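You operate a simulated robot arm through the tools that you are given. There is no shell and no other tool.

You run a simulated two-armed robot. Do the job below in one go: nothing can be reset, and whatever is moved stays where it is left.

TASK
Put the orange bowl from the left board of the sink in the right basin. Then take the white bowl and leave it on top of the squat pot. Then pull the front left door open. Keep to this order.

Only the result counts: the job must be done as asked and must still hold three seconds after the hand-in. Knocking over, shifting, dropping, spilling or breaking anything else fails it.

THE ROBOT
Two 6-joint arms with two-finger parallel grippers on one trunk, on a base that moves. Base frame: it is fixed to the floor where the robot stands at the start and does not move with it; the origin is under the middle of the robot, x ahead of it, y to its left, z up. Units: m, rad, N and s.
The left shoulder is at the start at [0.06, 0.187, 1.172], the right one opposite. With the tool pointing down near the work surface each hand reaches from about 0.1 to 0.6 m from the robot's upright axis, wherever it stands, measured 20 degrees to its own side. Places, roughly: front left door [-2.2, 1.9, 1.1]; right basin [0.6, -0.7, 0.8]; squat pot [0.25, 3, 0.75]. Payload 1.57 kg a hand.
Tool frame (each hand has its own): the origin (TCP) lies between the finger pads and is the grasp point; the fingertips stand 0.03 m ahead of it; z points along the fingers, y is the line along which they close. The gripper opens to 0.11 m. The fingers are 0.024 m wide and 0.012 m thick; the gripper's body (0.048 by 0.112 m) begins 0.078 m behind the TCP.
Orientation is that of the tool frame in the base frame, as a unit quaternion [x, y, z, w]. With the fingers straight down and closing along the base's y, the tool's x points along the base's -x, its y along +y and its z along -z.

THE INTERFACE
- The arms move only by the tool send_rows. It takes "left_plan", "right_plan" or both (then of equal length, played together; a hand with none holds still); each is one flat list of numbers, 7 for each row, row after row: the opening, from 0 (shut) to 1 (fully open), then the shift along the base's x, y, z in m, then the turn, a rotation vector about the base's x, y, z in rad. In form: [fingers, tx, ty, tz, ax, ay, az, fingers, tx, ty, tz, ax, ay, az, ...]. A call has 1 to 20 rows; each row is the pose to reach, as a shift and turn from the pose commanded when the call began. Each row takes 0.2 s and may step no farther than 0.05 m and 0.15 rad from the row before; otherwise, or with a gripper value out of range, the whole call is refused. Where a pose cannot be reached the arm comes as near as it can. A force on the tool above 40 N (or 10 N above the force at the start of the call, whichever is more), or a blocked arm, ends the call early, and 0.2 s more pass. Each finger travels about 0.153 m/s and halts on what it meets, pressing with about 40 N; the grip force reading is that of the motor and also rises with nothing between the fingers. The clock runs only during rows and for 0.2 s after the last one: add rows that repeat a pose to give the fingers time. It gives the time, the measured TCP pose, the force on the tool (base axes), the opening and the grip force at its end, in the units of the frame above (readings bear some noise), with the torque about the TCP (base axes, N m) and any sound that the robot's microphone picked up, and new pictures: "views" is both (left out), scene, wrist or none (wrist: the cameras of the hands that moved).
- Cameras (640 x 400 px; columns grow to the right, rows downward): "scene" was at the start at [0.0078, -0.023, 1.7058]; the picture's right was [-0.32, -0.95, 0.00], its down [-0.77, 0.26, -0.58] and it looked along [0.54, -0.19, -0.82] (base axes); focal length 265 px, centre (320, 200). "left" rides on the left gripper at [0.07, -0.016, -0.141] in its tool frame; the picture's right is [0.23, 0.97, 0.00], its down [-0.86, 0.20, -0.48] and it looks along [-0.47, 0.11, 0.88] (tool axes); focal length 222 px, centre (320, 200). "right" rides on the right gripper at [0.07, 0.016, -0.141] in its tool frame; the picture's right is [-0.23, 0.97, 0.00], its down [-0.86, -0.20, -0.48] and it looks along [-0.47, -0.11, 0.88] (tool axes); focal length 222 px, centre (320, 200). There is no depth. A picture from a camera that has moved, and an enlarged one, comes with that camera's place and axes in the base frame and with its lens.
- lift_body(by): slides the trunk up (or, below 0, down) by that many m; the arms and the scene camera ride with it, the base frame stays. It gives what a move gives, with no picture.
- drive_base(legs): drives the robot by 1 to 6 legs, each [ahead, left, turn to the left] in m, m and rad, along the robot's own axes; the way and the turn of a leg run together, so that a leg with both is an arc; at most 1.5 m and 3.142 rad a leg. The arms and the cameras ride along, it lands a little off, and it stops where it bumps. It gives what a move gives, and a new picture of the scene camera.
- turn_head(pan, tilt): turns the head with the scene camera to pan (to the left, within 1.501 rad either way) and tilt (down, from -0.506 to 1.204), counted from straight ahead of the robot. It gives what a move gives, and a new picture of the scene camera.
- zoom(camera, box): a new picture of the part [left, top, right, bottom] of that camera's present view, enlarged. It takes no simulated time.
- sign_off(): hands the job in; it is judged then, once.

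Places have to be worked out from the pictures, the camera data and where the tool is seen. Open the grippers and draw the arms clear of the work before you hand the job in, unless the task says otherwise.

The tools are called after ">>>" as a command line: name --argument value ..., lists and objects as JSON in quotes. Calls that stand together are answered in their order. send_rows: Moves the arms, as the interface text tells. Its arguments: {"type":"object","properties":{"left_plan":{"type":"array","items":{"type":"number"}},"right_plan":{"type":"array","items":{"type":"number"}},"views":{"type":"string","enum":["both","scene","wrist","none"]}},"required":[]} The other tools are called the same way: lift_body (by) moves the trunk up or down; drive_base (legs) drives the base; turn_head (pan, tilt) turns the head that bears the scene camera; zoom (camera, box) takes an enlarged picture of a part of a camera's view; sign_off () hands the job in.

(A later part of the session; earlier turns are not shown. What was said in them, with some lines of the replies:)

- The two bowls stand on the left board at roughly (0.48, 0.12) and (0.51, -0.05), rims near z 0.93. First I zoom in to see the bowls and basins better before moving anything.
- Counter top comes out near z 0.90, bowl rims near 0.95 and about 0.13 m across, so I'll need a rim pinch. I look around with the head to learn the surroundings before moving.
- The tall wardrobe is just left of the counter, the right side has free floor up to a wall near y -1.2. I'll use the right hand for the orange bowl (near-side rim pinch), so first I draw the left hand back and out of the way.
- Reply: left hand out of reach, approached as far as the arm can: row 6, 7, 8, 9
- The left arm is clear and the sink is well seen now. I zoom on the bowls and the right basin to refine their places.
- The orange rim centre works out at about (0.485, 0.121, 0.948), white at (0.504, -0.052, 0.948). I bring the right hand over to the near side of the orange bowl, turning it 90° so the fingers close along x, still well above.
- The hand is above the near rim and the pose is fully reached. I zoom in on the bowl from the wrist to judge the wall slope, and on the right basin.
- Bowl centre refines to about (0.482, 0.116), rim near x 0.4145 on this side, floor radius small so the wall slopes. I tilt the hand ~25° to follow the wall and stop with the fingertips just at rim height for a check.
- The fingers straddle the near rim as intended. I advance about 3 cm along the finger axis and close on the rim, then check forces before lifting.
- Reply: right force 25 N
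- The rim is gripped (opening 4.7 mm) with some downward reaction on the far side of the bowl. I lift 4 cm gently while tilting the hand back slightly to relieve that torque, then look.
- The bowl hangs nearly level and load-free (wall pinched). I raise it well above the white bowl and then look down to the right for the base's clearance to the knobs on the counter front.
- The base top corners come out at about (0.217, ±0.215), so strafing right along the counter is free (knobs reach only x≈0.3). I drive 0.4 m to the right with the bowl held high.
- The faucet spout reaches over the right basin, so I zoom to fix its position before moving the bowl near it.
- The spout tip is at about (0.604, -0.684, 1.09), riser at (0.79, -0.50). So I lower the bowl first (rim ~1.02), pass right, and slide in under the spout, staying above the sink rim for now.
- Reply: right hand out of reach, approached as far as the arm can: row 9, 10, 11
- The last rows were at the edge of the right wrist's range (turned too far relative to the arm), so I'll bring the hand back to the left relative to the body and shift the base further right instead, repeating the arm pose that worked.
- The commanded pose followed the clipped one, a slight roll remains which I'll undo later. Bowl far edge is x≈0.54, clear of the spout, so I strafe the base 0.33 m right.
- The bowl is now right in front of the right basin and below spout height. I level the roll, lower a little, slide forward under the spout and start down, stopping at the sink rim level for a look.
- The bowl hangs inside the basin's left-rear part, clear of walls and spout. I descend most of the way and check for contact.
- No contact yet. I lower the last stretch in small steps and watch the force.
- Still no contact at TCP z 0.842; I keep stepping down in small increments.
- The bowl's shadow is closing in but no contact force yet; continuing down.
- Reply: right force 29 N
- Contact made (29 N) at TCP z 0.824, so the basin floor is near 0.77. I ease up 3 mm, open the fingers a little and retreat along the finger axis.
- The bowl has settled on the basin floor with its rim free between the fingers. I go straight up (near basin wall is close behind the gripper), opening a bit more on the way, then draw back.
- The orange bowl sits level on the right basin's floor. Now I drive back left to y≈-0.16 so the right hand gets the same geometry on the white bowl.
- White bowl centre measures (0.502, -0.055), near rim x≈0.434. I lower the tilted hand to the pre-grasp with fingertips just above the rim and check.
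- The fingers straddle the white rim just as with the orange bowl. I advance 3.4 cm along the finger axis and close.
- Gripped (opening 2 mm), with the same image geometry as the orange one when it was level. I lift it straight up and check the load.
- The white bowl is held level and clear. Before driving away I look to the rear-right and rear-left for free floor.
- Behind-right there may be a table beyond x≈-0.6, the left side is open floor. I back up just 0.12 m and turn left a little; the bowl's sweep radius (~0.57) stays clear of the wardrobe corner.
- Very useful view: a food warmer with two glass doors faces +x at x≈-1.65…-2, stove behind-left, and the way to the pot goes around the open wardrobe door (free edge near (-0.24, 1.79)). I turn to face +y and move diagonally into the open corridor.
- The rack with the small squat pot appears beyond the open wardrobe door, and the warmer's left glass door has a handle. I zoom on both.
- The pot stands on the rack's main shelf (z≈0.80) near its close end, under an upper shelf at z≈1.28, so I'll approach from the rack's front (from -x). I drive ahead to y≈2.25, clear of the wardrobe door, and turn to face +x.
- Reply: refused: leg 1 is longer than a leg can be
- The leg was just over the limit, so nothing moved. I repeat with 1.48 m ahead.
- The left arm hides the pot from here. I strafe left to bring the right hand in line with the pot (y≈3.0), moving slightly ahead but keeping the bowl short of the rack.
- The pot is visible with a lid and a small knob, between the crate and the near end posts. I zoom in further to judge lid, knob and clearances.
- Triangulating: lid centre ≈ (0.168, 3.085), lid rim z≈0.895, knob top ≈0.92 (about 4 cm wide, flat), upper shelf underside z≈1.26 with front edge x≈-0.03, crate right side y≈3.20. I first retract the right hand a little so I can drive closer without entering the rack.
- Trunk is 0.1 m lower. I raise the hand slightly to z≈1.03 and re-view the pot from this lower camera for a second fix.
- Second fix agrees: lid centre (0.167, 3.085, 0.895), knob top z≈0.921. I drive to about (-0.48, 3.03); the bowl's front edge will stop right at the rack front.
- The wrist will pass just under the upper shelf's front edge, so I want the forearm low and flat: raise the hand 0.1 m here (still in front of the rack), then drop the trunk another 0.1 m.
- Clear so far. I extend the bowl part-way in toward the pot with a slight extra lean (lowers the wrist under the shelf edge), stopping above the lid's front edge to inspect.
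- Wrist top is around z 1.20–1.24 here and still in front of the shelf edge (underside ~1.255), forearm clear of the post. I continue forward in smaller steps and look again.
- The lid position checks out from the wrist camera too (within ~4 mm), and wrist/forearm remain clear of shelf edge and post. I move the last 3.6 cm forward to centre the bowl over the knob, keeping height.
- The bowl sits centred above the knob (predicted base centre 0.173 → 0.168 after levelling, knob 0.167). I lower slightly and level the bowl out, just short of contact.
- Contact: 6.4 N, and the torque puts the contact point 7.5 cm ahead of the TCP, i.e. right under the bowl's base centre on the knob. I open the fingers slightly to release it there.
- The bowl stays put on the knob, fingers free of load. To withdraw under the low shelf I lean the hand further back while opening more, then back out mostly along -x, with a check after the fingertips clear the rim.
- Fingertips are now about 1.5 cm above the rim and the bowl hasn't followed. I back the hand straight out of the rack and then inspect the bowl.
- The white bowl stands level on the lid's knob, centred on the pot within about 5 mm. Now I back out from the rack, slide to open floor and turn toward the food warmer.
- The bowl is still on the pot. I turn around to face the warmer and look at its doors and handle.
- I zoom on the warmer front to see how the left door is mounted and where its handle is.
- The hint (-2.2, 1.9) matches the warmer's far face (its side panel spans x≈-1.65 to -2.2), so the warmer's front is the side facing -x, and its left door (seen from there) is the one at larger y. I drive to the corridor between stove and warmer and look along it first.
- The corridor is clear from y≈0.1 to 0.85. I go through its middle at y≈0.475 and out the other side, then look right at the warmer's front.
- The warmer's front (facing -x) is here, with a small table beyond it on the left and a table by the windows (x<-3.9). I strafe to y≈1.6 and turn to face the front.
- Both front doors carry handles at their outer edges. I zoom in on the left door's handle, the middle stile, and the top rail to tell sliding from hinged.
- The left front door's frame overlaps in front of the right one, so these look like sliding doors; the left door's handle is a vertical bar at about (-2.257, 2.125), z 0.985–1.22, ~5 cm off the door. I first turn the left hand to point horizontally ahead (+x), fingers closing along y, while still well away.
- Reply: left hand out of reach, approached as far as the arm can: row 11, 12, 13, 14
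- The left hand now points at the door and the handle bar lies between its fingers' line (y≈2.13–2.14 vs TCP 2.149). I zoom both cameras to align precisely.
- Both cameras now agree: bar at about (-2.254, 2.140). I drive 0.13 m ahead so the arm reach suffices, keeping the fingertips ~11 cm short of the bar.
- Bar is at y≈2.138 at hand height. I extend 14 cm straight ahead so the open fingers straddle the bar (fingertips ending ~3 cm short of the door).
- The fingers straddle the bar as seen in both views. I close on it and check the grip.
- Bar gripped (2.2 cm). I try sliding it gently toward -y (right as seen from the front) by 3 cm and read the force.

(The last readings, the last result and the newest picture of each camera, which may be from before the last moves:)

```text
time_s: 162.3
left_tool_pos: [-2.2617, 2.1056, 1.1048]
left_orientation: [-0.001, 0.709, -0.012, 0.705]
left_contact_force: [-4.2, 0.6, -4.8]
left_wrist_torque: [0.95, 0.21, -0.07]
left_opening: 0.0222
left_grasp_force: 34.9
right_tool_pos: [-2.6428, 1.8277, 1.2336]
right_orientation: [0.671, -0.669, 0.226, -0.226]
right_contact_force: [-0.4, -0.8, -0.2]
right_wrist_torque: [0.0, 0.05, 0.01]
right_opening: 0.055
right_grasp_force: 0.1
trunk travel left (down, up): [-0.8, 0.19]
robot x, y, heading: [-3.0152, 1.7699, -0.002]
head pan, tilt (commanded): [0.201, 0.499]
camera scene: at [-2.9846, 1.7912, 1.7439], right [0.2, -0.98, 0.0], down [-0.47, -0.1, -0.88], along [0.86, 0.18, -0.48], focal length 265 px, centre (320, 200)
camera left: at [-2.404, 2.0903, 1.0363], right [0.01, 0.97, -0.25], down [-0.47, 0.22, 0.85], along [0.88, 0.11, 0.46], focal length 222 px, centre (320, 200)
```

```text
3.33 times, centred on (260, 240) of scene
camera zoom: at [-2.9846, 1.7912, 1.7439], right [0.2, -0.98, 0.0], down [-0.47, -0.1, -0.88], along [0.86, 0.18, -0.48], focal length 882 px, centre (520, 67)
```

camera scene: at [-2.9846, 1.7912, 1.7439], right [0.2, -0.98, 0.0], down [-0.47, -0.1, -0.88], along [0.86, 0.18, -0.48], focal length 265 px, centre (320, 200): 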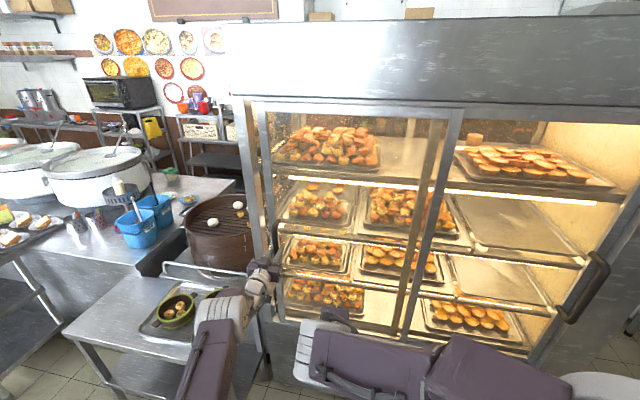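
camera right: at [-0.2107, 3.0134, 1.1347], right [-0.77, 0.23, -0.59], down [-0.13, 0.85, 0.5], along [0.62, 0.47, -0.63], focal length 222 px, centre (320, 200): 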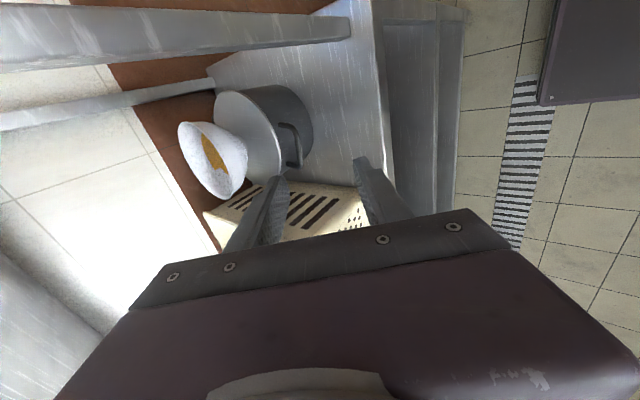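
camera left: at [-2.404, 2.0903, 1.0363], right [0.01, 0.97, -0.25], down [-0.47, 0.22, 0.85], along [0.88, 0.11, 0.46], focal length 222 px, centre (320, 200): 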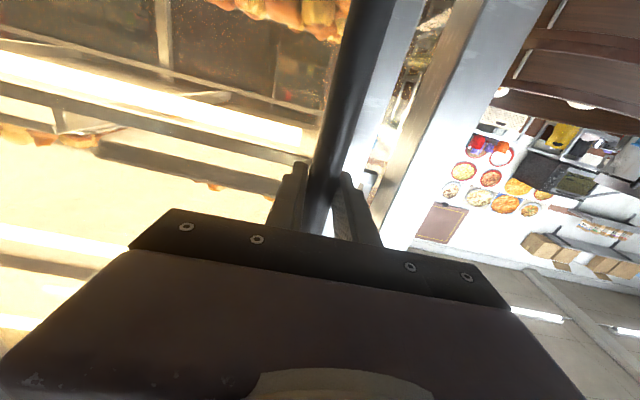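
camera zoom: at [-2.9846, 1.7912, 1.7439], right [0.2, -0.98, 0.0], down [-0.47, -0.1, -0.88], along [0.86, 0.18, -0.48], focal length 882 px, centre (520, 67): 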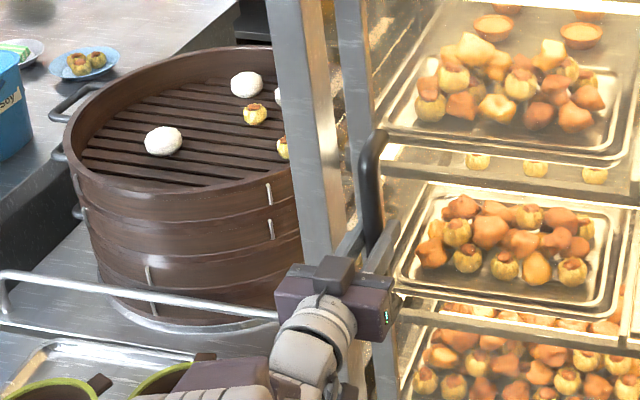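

The door slides freely (gap opening at the left). I keep sliding it toward -y with the arm.

>>> send_rows --left_plan '[0, 0, -0.025, 0, 0, 0, 0, 0, 0, -0.05, 0, 0, 0, 0, 0, 0, -0.075, 0, 0, 0, 0, 0, 0, -0.1, 0, 0, 0, 0, 0, 0, -0.125, 0, 0, 0, 0, 0, 0, -0.15, 0, 0, 0, 0, 0, 0, -0.175, 0, 0, 0, 0, 0, 0, -0.2, 0, 0, 0, 0]' --views "both"

```text
time_s: 164.1
left_tool_pos: [-2.2635, 1.9902, 1.1089]
left_orientation: [0.047, 0.709, -0.03, 0.703]
left_contact_force: [-14.6, -3.4, -4.0]
left_wrist_torque: [-0.71, 0.78, -0.24]
left_opening: 0.0222
left_grasp_force: 35.3
left hand out of reach, approached as far as the arm can: row 3, 4, 5, 6, 7, 8
right_tool_pos: [-2.6459, 1.8266, 1.2345]
right_orientation: [0.671, -0.669, 0.226, -0.226]
right_contact_force: [1.1, -0.5, 0.3]
right_wrist_torque: [-0.02, -0.02, 0.0]
right_opening: 0.0551
right_grasp_force: 0.1
trunk travel left (down, up): [-0.8, 0.19]
robot x, y, heading: [-3.0119, 1.7696, 0.006]
head pan, tilt (commanded): [0.201, 0.499]
camera scene: at [-2.9884, 1.791, 1.7441], right [0.2, -0.98, 0.0], down [-0.47, -0.1, -0.88], along [0.86, 0.18, -0.48], focal length 265 px, centre (320, 200)
camera left: at [-2.4068, 1.9909, 1.0398], right [0.1, 0.97, -0.2], down [-0.45, 0.23, 0.86], along [0.89, 0.0, 0.46], focal length 222 px, centre (320, 200)
```

scene: 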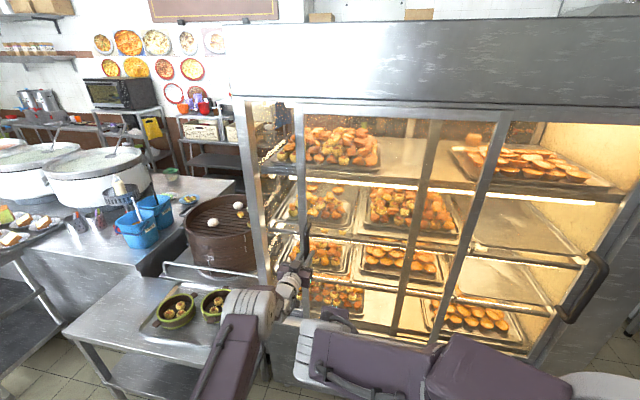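
left: 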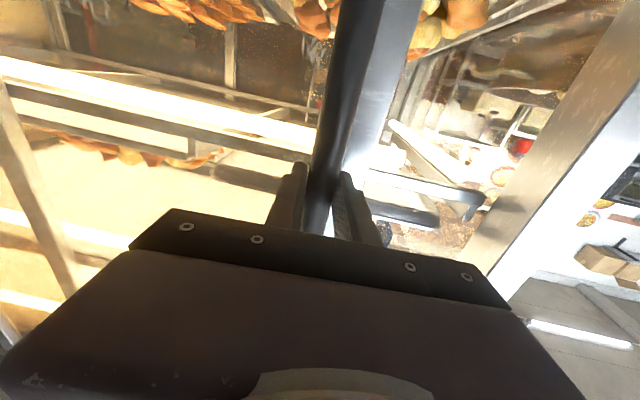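

The door is ~15 cm open; the left wrist reached its limit, so I keep the grip and strafe the base to the right to slide the door further.

>>> drive_base --legs '[[0, -0.12, 0]]'

```text
time_s: 165.3
left_tool_pos: [-2.2625, 1.8816, 1.1078]
left_orientation: [0.041, 0.708, -0.028, 0.704]
left_contact_force: [-10.5, 8.7, -1.3]
left_wrist_torque: [-1.12, -0.67, 0.16]
left_opening: 0.0221
left_grasp_force: 34.7
right_tool_pos: [-2.6454, 1.7151, 1.2339]
right_orientation: [0.672, -0.668, 0.227, -0.225]
right_contact_force: [-0.1, 0.0, 0.2]
right_wrist_torque: [-0.04, 0.0, 0.01]
right_opening: 0.0548
right_grasp_force: 0.1
trunk travel left (down, up): [-0.8, 0.19]
robot x, y, heading: [-3.0119, 1.6506, 0.006]
head pan, tilt (commanded): [0.201, 0.499]
camera scene: at [-2.9871, 1.6787, 1.7439], right [0.2, -0.98, 0.0], down [-0.47, -0.1, -0.88], along [0.86, 0.18, -0.48], focal length 265 px, centre (320, 200)
```

scene: 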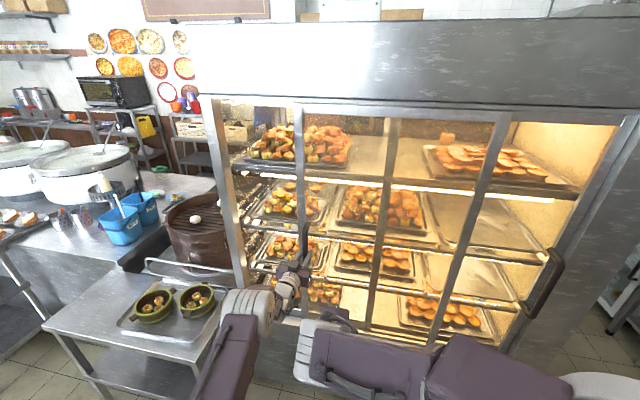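

Door now ~26 cm open with low force. I continue another 0.14 m, staying short of the right door's protruding handle.

>>> drive_base --legs '[[0, -0.14, 0]]'

>>> zoom --camera "scene" --box '[180, 80, 600, 350]'

```text
time_s: 166.6
left_tool_pos: [-2.2624, 1.7444, 1.1092]
left_orientation: [0.038, 0.708, -0.027, 0.705]
left_contact_force: [-12.1, 4.9, -4.3]
left_wrist_torque: [-1.03, -0.21, -0.03]
left_opening: 0.0222
left_grasp_force: 35.1
right_tool_pos: [-2.6431, 1.5726, 1.234]
right_orientation: [0.673, -0.667, 0.227, -0.225]
right_contact_force: [-0.6, 0.5, 0.0]
right_wrist_torque: [-0.02, 0.02, 0.02]
right_opening: 0.0553
right_grasp_force: 0.1
trunk travel left (down, up): [-0.8, 0.19]
robot x, y, heading: [-3.0125, 1.5155, 0.002]
head pan, tilt (commanded): [0.201, 0.499]
camera scene: at [-2.9864, 1.5369, 1.7439], right [0.21, -0.98, 0.0], down [-0.47, -0.1, -0.88], along [0.86, 0.18, -0.48], focal length 265 px, centre (320, 200)
```

scene: 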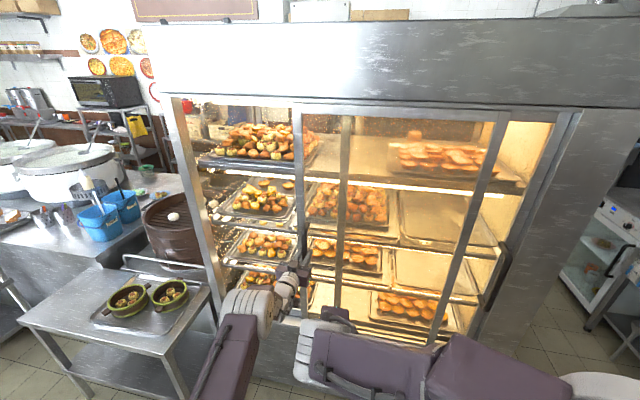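

```text
1.48 times, centred on (390, 215) of scene
camera zoom: at [-2.9864, 1.5369, 1.7439], right [0.21, -0.98, 0.0], down [-0.47, -0.1, -0.88], along [0.86, 0.18, -0.48], focal length 392 px, centre (216, 178)
```

zoom: 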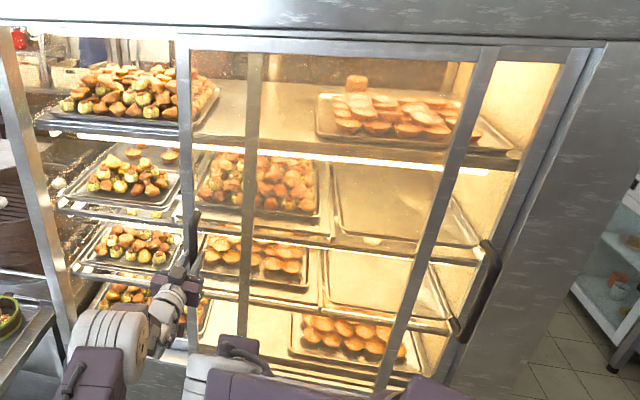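

About 40 cm open. There is still roughly 8–10 cm to the right door's handle, so I slide a final 5 cm.

>>> drive_base --legs '[[0, -0.05, 0]]'

>>> zoom --camera "scene" --box '[180, 80, 600, 350]'

```text
time_s: 167.6
left_tool_pos: [-2.2624, 1.6968, 1.1082]
left_orientation: [0.035, 0.708, -0.024, 0.705]
left_contact_force: [-9.2, 7.9, -0.3]
left_wrist_torque: [-0.91, -0.14, -0.03]
left_opening: 0.022
left_grasp_force: 35.1
right_tool_pos: [-2.644, 1.5232, 1.2339]
right_orientation: [0.673, -0.667, 0.227, -0.226]
right_contact_force: [0.4, 0.5, -0.4]
right_wrist_torque: [0.01, -0.01, -0.02]
right_opening: 0.0553
right_grasp_force: 0.1
trunk travel left (down, up): [-0.8, 0.19]
robot x, y, heading: [-3.0116, 1.4583, 0.008]
head pan, tilt (commanded): [0.201, 0.499]
camera scene: at [-2.9856, 1.4873, 1.7439], right [0.21, -0.98, 0.0], down [-0.47, -0.1, -0.88], along [0.86, 0.18, -0.48], focal length 265 px, centre (320, 200)
```

scene: 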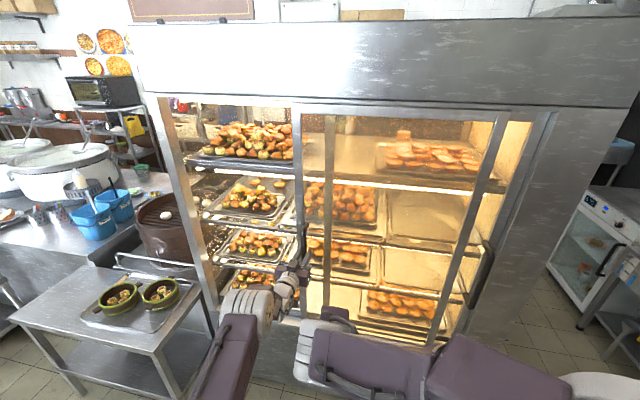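

```text
1.48 times, centred on (390, 215) of scene
camera zoom: at [-2.9856, 1.4873, 1.7439], right [0.21, -0.98, 0.0], down [-0.47, -0.1, -0.88], along [0.86, 0.18, -0.48], focal length 392 px, centre (216, 178)
```

zoom: 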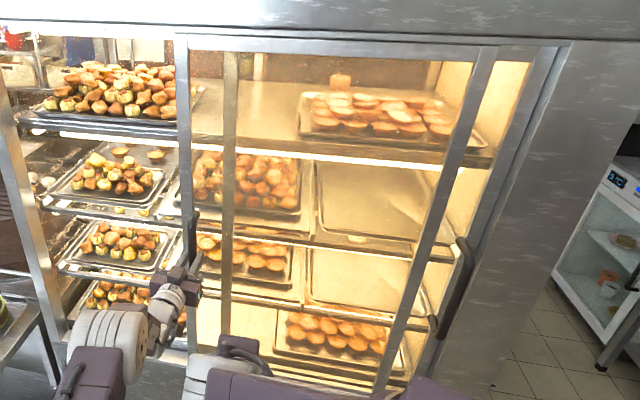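

The door is open about 44 cm. I release the bar and draw the left hand straight back.

>>> send_rows --left_plan '[0.3, 0, 0, 0, 0, 0, 0, 0.6, 0, 0, 0, 0, 0, 0, 0.6, 0, 0, 0, 0, 0, 0, 0.6, -0.025, 0, 0, 0, 0, 0, 0.6, -0.06, 0, 0, 0, 0, 0, 0.6, -0.1, 0, 0, 0, 0, 0, 0.6, -0.14, 0, 0, 0, 0, 0]' --views "both"

```text
time_s: 169.2
left_tool_pos: [-2.356, 1.7228, 1.1235]
left_orientation: [0.028, 0.712, -0.052, 0.7]
left_contact_force: [-0.7, -0.3, 0.1]
left_wrist_torque: [-0.01, -0.04, -0.02]
left_opening: 0.066
left_grasp_force: 0.1
left hand out of reach, approached as far as the arm can: row 4, 5, 6, 7
right_tool_pos: [-2.6437, 1.5204, 1.2339]
right_orientation: [0.672, -0.668, 0.224, -0.227]
right_contact_force: [-0.2, 0.6, -0.6]
right_wrist_torque: [-0.04, 0.0, 0.01]
right_opening: 0.055
right_grasp_force: 0.1
trunk travel left (down, up): [-0.8, 0.19]
robot x, y, heading: [-3.0156, 1.4604, 0.006]
head pan, tilt (commanded): [0.201, 0.499]
camera scene: at [-2.9848, 1.4834, 1.7439], right [0.21, -0.98, 0.0], down [-0.47, -0.1, -0.88], along [0.86, 0.18, -0.48], focal length 265 px, centre (320, 200)
camera left: at [-2.5016, 1.7204, 1.0567], right [0.1, 0.96, -0.26], down [-0.44, 0.28, 0.85], along [0.89, 0.02, 0.45], focal length 222 px, centre (320, 200)
```

scene: 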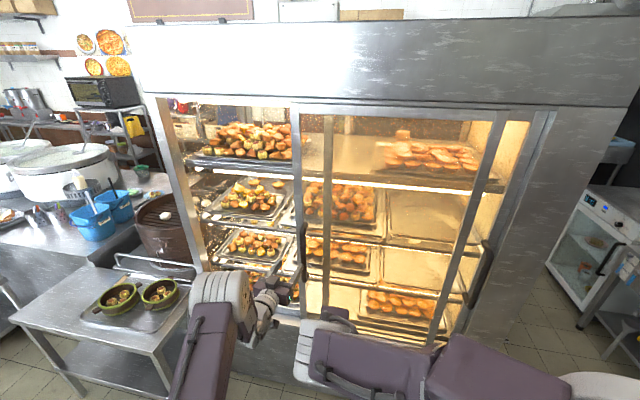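
left: 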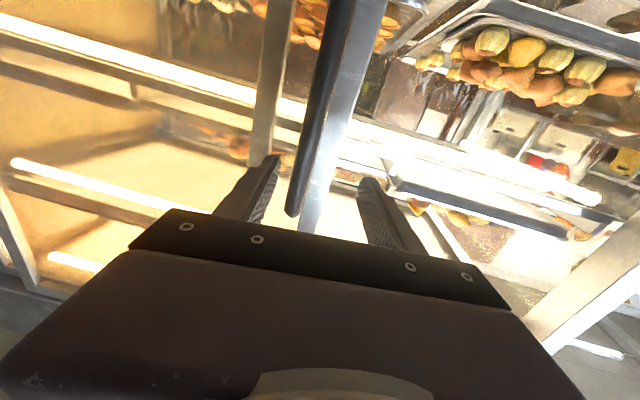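

The hand is off the handle and the door stays open. I back the base away from the warmer and open both grippers fully.

>>> drive_base --legs '[[-0.35, 0, 0]]'

>>> send_rows --left_plan '[1, -0.02, 0, 0.01, 0, 0, 0, 1, -0.02, 0, 0.01, 0, 0, 0, 1, -0.02, 0, 0.01, 0, 0, 0]' --right_plan '[1, 0, 0, 0.01, 0, 0, 0, 1, 0, 0, 0.01, 0, 0, 0, 1, 0, 0, 0.01, 0, 0, 0]' --views "scene"

>>> turn_head --pan 0.35 --tilt 0.35

>>> zoom --camera "scene" --box '[120, 80, 440, 280]'

```text
time_s: 171.4
left_tool_pos: [-2.7079, 1.7208, 1.1224]
left_orientation: [0.028, 0.713, -0.051, 0.699]
left_contact_force: [0.1, 0.0, -0.3]
left_wrist_torque: [0.0, 0.02, 0.04]
left_opening: 0.0661
left_grasp_force: 0.0
right_tool_pos: [-2.9928, 1.5172, 1.2327]
right_orientation: [0.674, -0.667, 0.223, -0.226]
right_contact_force: [0.9, -0.1, -1.1]
right_wrist_torque: [-0.01, 0.0, 0.01]
right_opening: 0.0549
right_grasp_force: 0.1
trunk travel left (down, up): [-0.8, 0.19]
robot x, y, heading: [-3.3646, 1.4594, 0.01]
head pan, tilt (commanded): [0.201, 0.499]
camera scene: at [-3.3337, 1.4787, 1.7439], right [0.21, -0.98, 0.0], down [-0.47, -0.1, -0.88], along [0.86, 0.18, -0.48], focal length 265 px, centre (320, 200)
```

scene: 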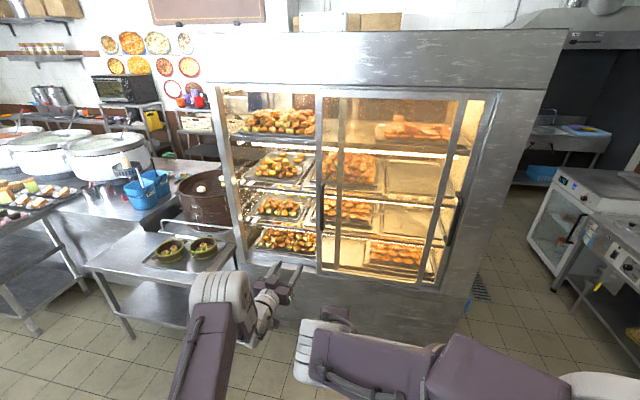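

```text
time_s: 172.2
left_tool_pos: [-2.7254, 1.7223, 1.1353]
left_orientation: [0.026, 0.713, -0.055, 0.699]
left_contact_force: [-0.2, -0.4, 0.2]
left_wrist_torque: [0.0, 0.01, -0.02]
left_opening: 0.11
left_grasp_force: 0.1
left hand out of reach, approached as far as the arm can: row 1, 2, 3
right_tool_pos: [-2.9948, 1.5181, 1.2423]
right_orientation: [0.673, -0.667, 0.224, -0.226]
right_contact_force: [0.2, -0.8, -0.6]
right_wrist_torque: [-0.01, 0.0, 0.0]
right_opening: 0.1099
right_grasp_force: 0.1
trunk travel left (down, up): [-0.8, 0.19]
robot x, y, heading: [-3.3621, 1.4606, 0.004]
head pan, tilt (commanded): [0.201, 0.499]
camera scene: at [-3.3359, 1.4787, 1.7439], right [0.21, -0.98, 0.0], down [-0.47, -0.1, -0.88], along [0.86, 0.18, -0.48], focal length 265 px, centre (320, 200)
```

scene: 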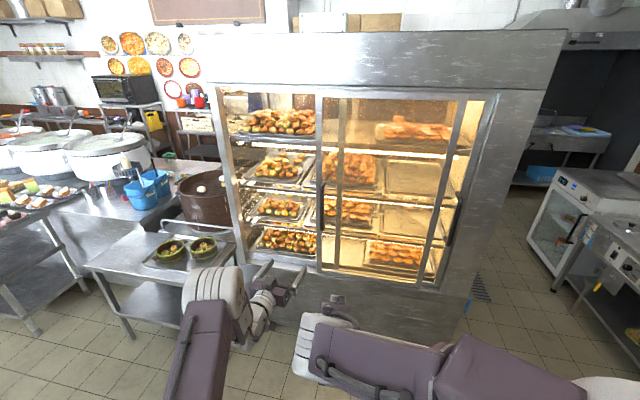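

```text
time_s: 172.9
left_tool_pos: [-2.7253, 1.7218, 1.1348]
left_orientation: [0.026, 0.713, -0.055, 0.699]
left_contact_force: [0.2, -0.1, -0.1]
left_wrist_torque: [-0.01, -0.03, 0.0]
left_opening: 0.1098
left_grasp_force: 0.1
right_tool_pos: [-2.9939, 1.5159, 1.2433]
right_orientation: [0.673, -0.667, 0.224, -0.227]
right_contact_force: [1.0, 0.7, 0.5]
right_wrist_torque: [0.0, -0.01, 0.0]
right_opening: 0.1101
right_grasp_force: 0.0
trunk travel left (down, up): [-0.8, 0.19]
robot x, y, heading: [-3.3656, 1.4598, 0.002]
head pan, tilt (commanded): [0.351, 0.351]
camera scene: at [-3.3376, 1.4924, 1.7575], right [0.35, -0.94, 0.0], down [-0.32, -0.12, -0.94], along [0.88, 0.33, -0.34], focal length 265 px, centre (320, 200)
```

scene: 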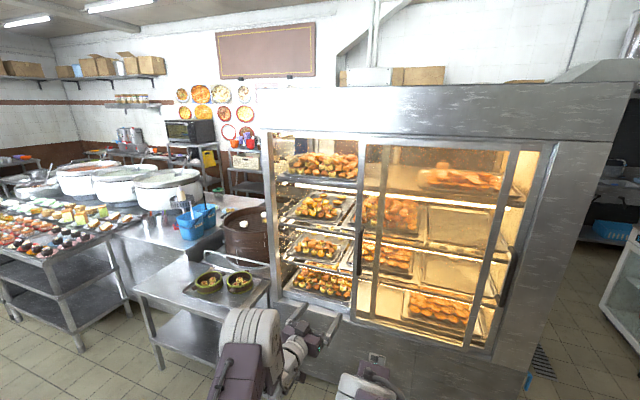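

```text
2.00 times, centred on (280, 180) of scene
camera zoom: at [-3.3376, 1.4924, 1.7575], right [0.35, -0.94, 0.0], down [-0.32, -0.12, -0.94], along [0.88, 0.33, -0.34], focal length 529 px, centre (400, 240)
```

zoom: 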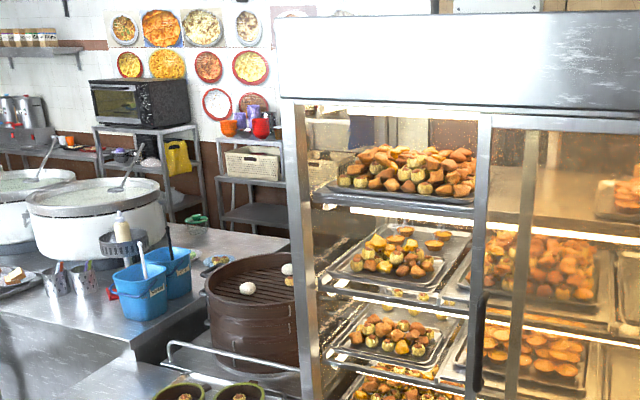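

The left front door stands ~44 cm open, both grippers are open and clear. The white bowl was still on the pot when I last saw it, and the orange bowl was resting in the right basin. I hand the job in.

>>> sign_off

```text
The job is handed in.
```

I finished all three steps in the order you gave and handed the job in; I have not seen the result of the judging.

- **Orange bowl:** it is resting level on the floor of the right basin.
- **White bowl:** it stands on the knob of the squat pot's lid, centred to within about 5 mm. I last saw it there right after backing away from the rack. I did not go back to check it after working on the door.
- **Front left door:** I took the food warmer's front to be the side facing away from the kitchen, because that matched the location you gave. Its left door turned out to slide sideways rather than swing, and I slid it about 44 cm open. It stayed open after I let go.

Both grippers are open and both arms are clear of the work. I saw nothing else knocked over or shifted, and no sound was reported at any point.
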